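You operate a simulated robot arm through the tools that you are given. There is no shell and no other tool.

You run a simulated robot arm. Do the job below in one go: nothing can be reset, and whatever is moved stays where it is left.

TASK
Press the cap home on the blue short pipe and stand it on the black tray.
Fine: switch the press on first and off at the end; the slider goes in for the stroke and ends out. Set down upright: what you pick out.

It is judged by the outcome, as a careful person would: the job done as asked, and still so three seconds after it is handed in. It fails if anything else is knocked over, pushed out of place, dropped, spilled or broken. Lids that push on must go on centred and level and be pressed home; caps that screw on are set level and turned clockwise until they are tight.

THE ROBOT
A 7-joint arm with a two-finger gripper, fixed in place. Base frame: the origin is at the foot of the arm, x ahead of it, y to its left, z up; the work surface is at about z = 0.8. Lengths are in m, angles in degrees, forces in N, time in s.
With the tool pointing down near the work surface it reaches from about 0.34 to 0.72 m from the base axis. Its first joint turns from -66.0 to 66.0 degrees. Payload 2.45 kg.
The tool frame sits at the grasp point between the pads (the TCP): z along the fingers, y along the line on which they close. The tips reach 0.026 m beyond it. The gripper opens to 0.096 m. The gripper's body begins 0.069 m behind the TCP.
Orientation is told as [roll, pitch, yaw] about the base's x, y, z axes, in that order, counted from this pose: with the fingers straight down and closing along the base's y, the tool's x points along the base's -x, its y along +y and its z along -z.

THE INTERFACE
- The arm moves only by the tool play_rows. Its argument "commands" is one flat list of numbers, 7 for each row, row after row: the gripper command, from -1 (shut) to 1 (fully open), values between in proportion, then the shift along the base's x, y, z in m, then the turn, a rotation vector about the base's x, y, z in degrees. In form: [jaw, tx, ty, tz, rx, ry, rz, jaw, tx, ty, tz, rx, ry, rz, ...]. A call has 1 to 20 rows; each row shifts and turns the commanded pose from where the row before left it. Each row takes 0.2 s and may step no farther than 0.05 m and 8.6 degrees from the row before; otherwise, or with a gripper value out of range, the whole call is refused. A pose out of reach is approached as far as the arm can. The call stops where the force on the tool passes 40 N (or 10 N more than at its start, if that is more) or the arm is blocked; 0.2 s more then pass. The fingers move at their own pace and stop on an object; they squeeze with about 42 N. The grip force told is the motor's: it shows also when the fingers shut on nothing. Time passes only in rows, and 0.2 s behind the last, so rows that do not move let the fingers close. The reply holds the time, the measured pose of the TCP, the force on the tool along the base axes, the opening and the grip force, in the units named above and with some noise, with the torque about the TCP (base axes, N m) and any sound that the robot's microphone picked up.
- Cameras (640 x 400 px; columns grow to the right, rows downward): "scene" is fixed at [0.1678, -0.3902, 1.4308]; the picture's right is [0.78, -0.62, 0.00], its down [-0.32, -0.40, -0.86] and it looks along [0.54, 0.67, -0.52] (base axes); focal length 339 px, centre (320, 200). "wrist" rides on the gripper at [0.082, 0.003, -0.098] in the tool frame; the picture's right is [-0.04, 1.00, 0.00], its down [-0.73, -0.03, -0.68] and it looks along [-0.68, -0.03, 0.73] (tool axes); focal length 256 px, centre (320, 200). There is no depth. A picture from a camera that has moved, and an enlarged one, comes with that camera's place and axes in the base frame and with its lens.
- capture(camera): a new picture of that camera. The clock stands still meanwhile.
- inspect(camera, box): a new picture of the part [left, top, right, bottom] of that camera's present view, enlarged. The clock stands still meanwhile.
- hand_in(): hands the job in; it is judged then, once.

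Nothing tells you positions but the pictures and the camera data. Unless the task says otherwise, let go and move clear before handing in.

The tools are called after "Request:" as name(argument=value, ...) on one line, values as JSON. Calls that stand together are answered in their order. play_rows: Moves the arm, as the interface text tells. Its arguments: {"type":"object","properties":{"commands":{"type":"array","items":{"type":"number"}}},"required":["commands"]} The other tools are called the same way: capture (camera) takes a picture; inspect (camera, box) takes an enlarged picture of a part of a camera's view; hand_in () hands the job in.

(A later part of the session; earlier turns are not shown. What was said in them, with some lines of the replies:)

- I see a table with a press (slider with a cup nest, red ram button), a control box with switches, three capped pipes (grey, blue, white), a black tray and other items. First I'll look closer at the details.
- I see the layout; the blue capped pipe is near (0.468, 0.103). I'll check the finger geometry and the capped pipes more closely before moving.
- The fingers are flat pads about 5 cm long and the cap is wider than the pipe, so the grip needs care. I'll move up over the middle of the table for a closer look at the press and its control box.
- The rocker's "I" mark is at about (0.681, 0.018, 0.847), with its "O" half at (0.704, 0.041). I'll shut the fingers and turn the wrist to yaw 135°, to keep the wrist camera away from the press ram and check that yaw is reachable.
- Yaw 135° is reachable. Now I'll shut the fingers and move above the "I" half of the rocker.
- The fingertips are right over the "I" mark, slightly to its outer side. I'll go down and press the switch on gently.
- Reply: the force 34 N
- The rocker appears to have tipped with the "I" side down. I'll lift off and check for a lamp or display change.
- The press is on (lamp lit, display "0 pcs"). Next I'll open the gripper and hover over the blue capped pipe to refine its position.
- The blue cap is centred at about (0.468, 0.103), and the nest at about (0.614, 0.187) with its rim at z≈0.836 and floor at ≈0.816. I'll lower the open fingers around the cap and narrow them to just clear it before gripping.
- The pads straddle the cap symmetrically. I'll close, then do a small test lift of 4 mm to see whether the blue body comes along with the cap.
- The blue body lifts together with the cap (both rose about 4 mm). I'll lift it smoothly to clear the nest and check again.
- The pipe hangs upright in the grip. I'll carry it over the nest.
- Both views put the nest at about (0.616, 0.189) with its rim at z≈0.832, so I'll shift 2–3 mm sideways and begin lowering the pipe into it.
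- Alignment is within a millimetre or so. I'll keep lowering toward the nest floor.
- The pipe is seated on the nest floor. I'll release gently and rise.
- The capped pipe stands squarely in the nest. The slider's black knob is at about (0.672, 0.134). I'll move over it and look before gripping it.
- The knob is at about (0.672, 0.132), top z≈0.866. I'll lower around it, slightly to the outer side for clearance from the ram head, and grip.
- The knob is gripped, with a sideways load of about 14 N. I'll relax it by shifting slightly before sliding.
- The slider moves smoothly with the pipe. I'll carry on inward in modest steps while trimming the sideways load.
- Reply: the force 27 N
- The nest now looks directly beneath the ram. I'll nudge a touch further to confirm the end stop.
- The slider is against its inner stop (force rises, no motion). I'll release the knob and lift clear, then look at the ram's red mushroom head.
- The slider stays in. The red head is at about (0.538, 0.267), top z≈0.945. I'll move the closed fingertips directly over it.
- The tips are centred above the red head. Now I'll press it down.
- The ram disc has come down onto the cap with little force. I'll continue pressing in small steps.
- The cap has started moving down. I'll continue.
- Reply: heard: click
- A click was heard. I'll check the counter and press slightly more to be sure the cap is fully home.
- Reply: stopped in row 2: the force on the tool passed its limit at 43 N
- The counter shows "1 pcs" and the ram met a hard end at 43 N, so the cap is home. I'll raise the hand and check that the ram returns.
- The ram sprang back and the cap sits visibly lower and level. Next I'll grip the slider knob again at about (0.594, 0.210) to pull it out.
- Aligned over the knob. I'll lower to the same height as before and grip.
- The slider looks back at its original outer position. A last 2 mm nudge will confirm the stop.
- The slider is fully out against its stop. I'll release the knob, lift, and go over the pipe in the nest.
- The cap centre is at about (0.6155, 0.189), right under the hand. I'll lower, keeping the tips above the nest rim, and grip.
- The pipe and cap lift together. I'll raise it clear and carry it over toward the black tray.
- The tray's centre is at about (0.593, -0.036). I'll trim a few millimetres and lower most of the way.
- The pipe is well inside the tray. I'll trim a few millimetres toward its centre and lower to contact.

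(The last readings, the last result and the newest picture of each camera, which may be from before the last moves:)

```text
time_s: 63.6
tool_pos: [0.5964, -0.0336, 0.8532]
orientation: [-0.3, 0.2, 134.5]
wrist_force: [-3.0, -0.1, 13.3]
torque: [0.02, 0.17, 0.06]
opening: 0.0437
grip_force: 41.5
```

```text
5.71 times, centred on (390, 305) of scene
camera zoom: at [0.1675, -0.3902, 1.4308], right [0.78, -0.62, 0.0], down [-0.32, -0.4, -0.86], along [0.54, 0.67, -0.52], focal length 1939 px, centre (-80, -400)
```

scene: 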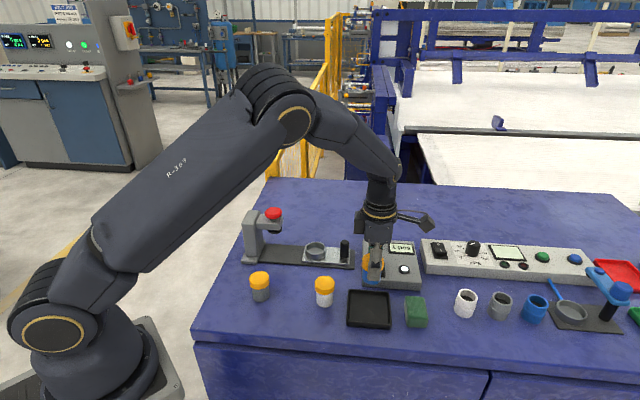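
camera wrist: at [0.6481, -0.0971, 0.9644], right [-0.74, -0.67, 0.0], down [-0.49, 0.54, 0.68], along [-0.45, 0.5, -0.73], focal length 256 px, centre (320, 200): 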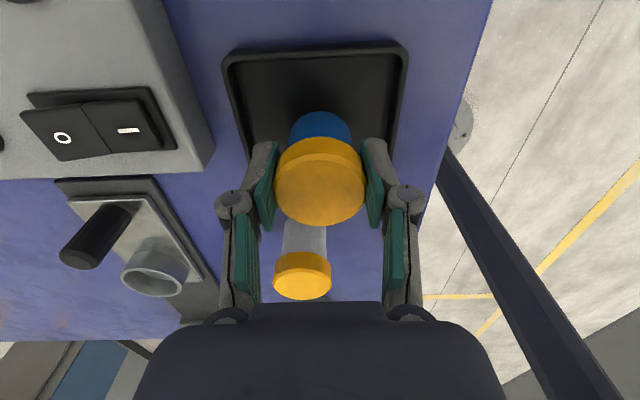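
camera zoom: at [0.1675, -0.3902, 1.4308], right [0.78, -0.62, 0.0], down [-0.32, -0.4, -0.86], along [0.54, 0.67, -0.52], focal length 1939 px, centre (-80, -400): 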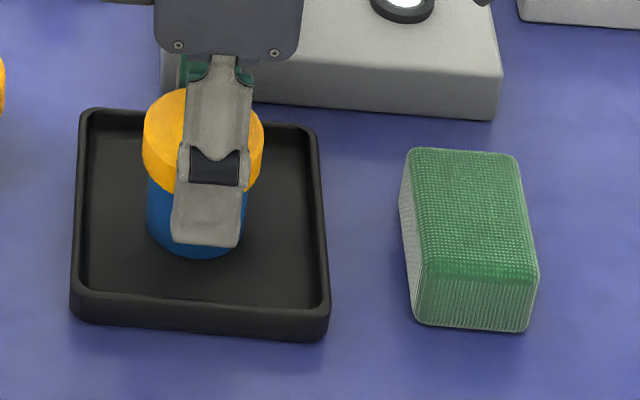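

The pipe has touched the tray floor. I'll ease off half a millimetre, open gently and rise.

Request:
play_rows(commands=[-1, 0, 0, 0.0006, 0, 0, 0, -0.05, 0, 0, 0, 0, 0, 0, 0.1, 0, 0, 0, 0, 0, 0, 0.4, 0, 0, 0, 0, 0, 0, 0.6, 0, 0, 0, 0, 0, 0, 0.6, 0, 0, 0.01, 0, 0, 0, 0.6, 0, 0, 0.03, 0, 0, 0, 0.6, 0, 0, 0.04, 0, 0, 0, 0.6, 0, 0, 0.01, 0, 0, 0])

Request:
inspect(camera="scene", box=[330, 240, 442, 340])

Request:
capture(camera="wrist")

```text
time_s: 65.6
tool_pos: [0.5962, -0.0344, 0.9432]
orientation: [-0.1, 0.0, 134.4]
wrist_force: [-0.3, 0.4, -0.8]
torque: [-0.02, 0.0, -0.02]
opening: 0.0768
grip_force: 0.1
```

```text
4.00 times, centred on (386, 290) of scene
camera zoom: at [0.1678, -0.3902, 1.4308], right [0.78, -0.62, 0.0], down [-0.32, -0.4, -0.86], along [0.54, 0.67, -0.52], focal length 1358 px, centre (56, -160)
```

zoom: 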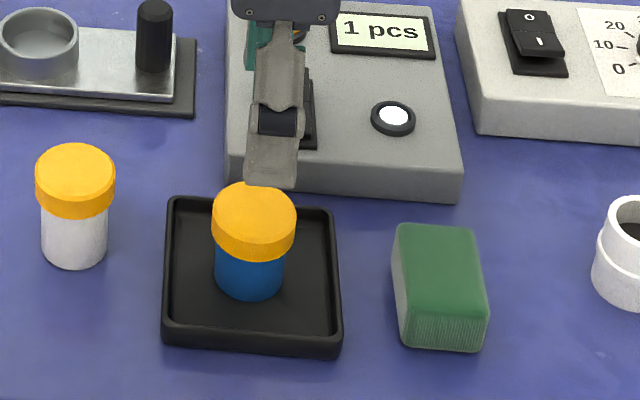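

```text
taken
camera wrist: at [0.6506, -0.095, 1.0414], right [-0.74, -0.67, 0.0], down [-0.49, 0.54, 0.68], along [-0.45, 0.5, -0.73], focal length 256 px, centre (320, 200)
```

wrist: 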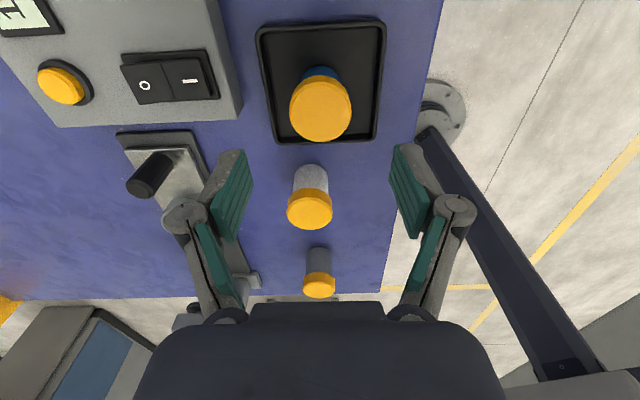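

The capped blue pipe stands upright in the tray. Now I'll switch the press off: shut the fingers and move over the "O" half of its rocker.

Request:
play_rows(commands=[0.6, 0.01, 0.007, 0.01, 0, 0, 0, -1, 0.02, 0.0142, 0, 0, 0, 0, -1, 0.02, 0.0142, 0, 0, 0, 0, -1, 0.02, 0.0142, 0, 0, 0, 0, -1, 0.02, 0.0142, 0, 0, 0, 0, -1, 0.02, 0.0142, -0.01, 0, 0, 0, -1, 0, 0, -0.02, 0, 0, 0, -1, 0, 0, 0, 0, 0, 0])

Request:
inspect(camera="scene", box=[320, 180, 450, 300])

Request:
capture(camera="wrist")

```text
time_s: 67.4
tool_pos: [0.706, 0.044, 0.9222]
orientation: [0.0, 0.1, 134.5]
wrist_force: [0.4, -0.3, 0.9]
torque: [-0.01, -0.04, 0.0]
opening: 0.0
grip_force: 28.0
```

```text
3.33 times, centred on (385, 240) of scene
camera zoom: at [0.1678, -0.3902, 1.4308], right [0.78, -0.62, 0.0], down [-0.32, -0.4, -0.86], along [0.54, 0.67, -0.52], focal length 1131 px, centre (103, 67)
```

zoom: 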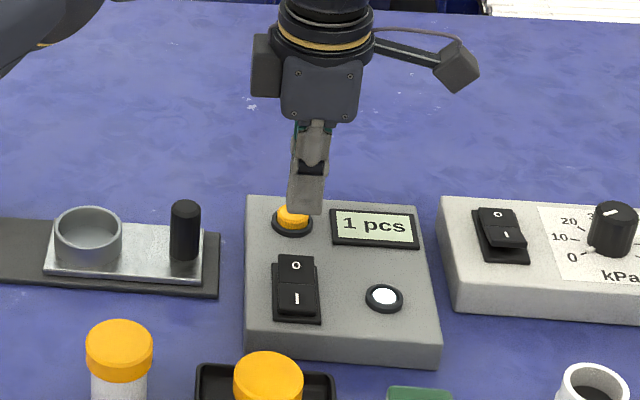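

```text
taken
camera wrist: at [0.7614, -0.0166, 1.0217], right [-0.74, -0.67, 0.0], down [-0.49, 0.54, 0.68], along [-0.45, 0.5, -0.73], focal length 256 px, centre (320, 200)
```

wrist: 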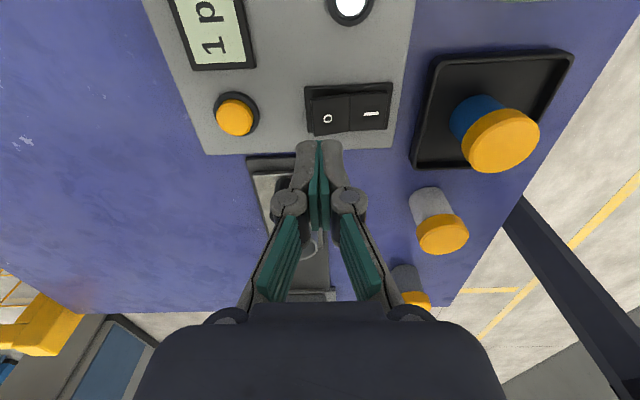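

The tips are just outside the "O" mark on its half of the rocker. I'll go down and press it.

Request:
play_rows(commands=[-1, -0.001, -0.001, -0.015, 0, 0, 0, -1, 0, 0, -0.02, 0, 0, 0, -1, 0, 0, -0.01, 0, 0, 0, -1, 0, 0, -0.004, 0, 0, 0, -1, 0, 0, -0.003, 0, 0, 0, -1, 0, 0, -0.002, 0, 0, 0, -1, 0, 0, -0.002, 0, 0, 0])

Request:
inspect(camera="scene", box=[320, 180, 450, 300])

```text
time_s: 69.0
tool_pos: [0.7052, 0.0433, 0.8663]
orientation: [-0.1, 0.0, 134.5]
wrist_force: [0.2, -0.6, 0.3]
torque: [0.0, -0.02, 0.04]
opening: 0.0001
grip_force: 28.3
```

```text
3.33 times, centred on (385, 240) of scene
camera zoom: at [0.1678, -0.3902, 1.4308], right [0.78, -0.62, 0.0], down [-0.32, -0.4, -0.86], along [0.54, 0.67, -0.52], focal length 1131 px, centre (103, 67)
```

zoom: 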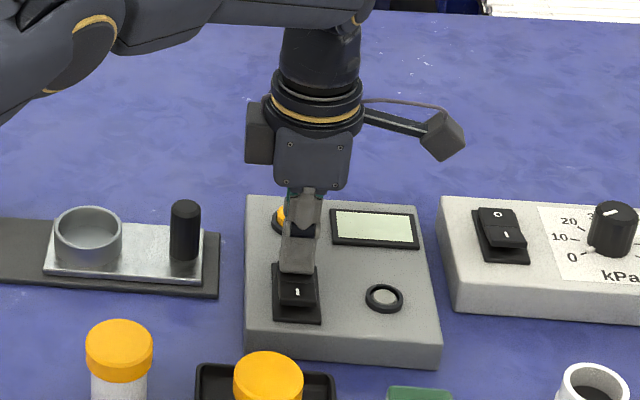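

The display and lamp have gone dark and the rocker is on "O". I'll rise and move clear, then check the whole scene.

Request:
play_rows(commands=[-1, 0, 0, 0.015, 0, 0, 0, -1, 0, 0, 0.04, 0, 0, 0, -1, 0, 0, 0.045, 0, 0, 0, -1, -0.01, 0, 0.045, 0, 0, 0, -1, -0.02, 0, 0.045, 0, 0, 0, -1, -0.03, 0.01, 0.035, 0, 0, 0, -1, -0.03, 0.01, 0.03, 0, 0, 0, -1, -0.03, 0.02, 0.02, 0, 0, 0, -1, 0, 0, 0, 0, 0, 0])

Request:
capture(camera="scene")

Request:
inspect(camera="scene", box=[230, 190, 440, 335])

Request:
inspect(camera="scene", box=[340, 230, 440, 330])

```text
time_s: 71.0
tool_pos: [0.5861, 0.0818, 1.1426]
orientation: [-0.2, 0.0, 134.4]
wrist_force: [0.2, -0.3, 0.1]
torque: [0.03, 0.02, 0.01]
opening: 0.0
grip_force: 28.4
```

```text
taken
```

scene: 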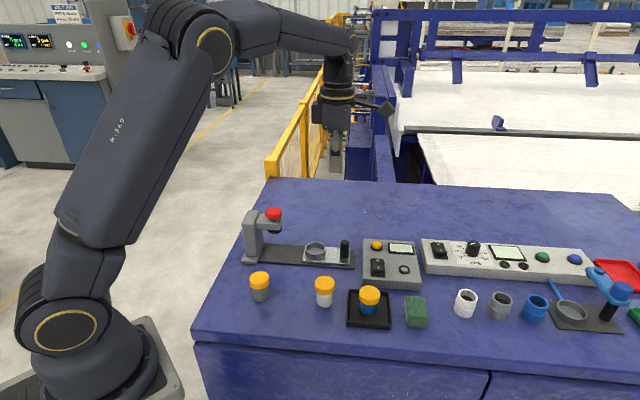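

```text
2.76 times, centred on (335, 262) of scene
camera zoom: at [0.1678, -0.3902, 1.4308], right [0.78, -0.62, 0.0], down [-0.32, -0.4, -0.86], along [0.54, 0.67, -0.52], focal length 936 px, centre (279, 28)
```

zoom: 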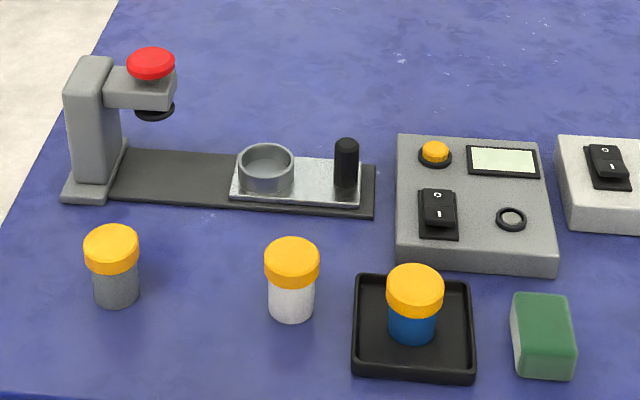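

```text
4.00 times, centred on (390, 280) of scene
camera zoom: at [0.1678, -0.3902, 1.4308], right [0.78, -0.62, 0.0], down [-0.32, -0.4, -0.86], along [0.54, 0.67, -0.52], focal length 1358 px, centre (40, -120)
```

zoom: 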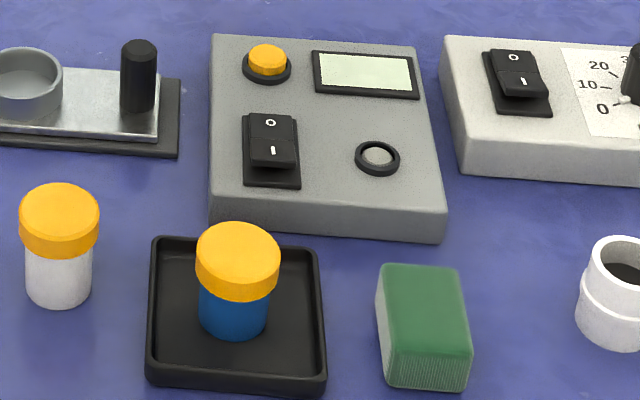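

Everything checks out: the blue pipe stands upright in the black tray with its cap seated lower and level. The press is off, the slider is out, and nothing else has moved. Handing in now.

Request:
hand_in()

```text
The job is handed in.
```

I pressed the cap home on the blue short pipe and stood the pipe upright near the middle of the black tray. The job is handed in.

- **Press:** I switched it on first. It clicked during the stroke, the counter went to "1 pcs", and pressing further met a hard end at 43 N. The cap now sits about 5 mm lower on the blue pipe than the untouched cap on the white pipe beside it, and it looks level.
- **Slider and switch:** The slider went in to its stop for the stroke and is back out against its outer stop. The press is off, with the rocker on "O" and the lamp and display dark.
- **Everything else:** In the last pictures nothing else appears moved or knocked over. The gripper let go and is well clear of the table.

I carried the pipe by its cap, because the fingers couldn't reach the body past the wider cap. The body lifted with the cap each time, including before the cap was pressed home.
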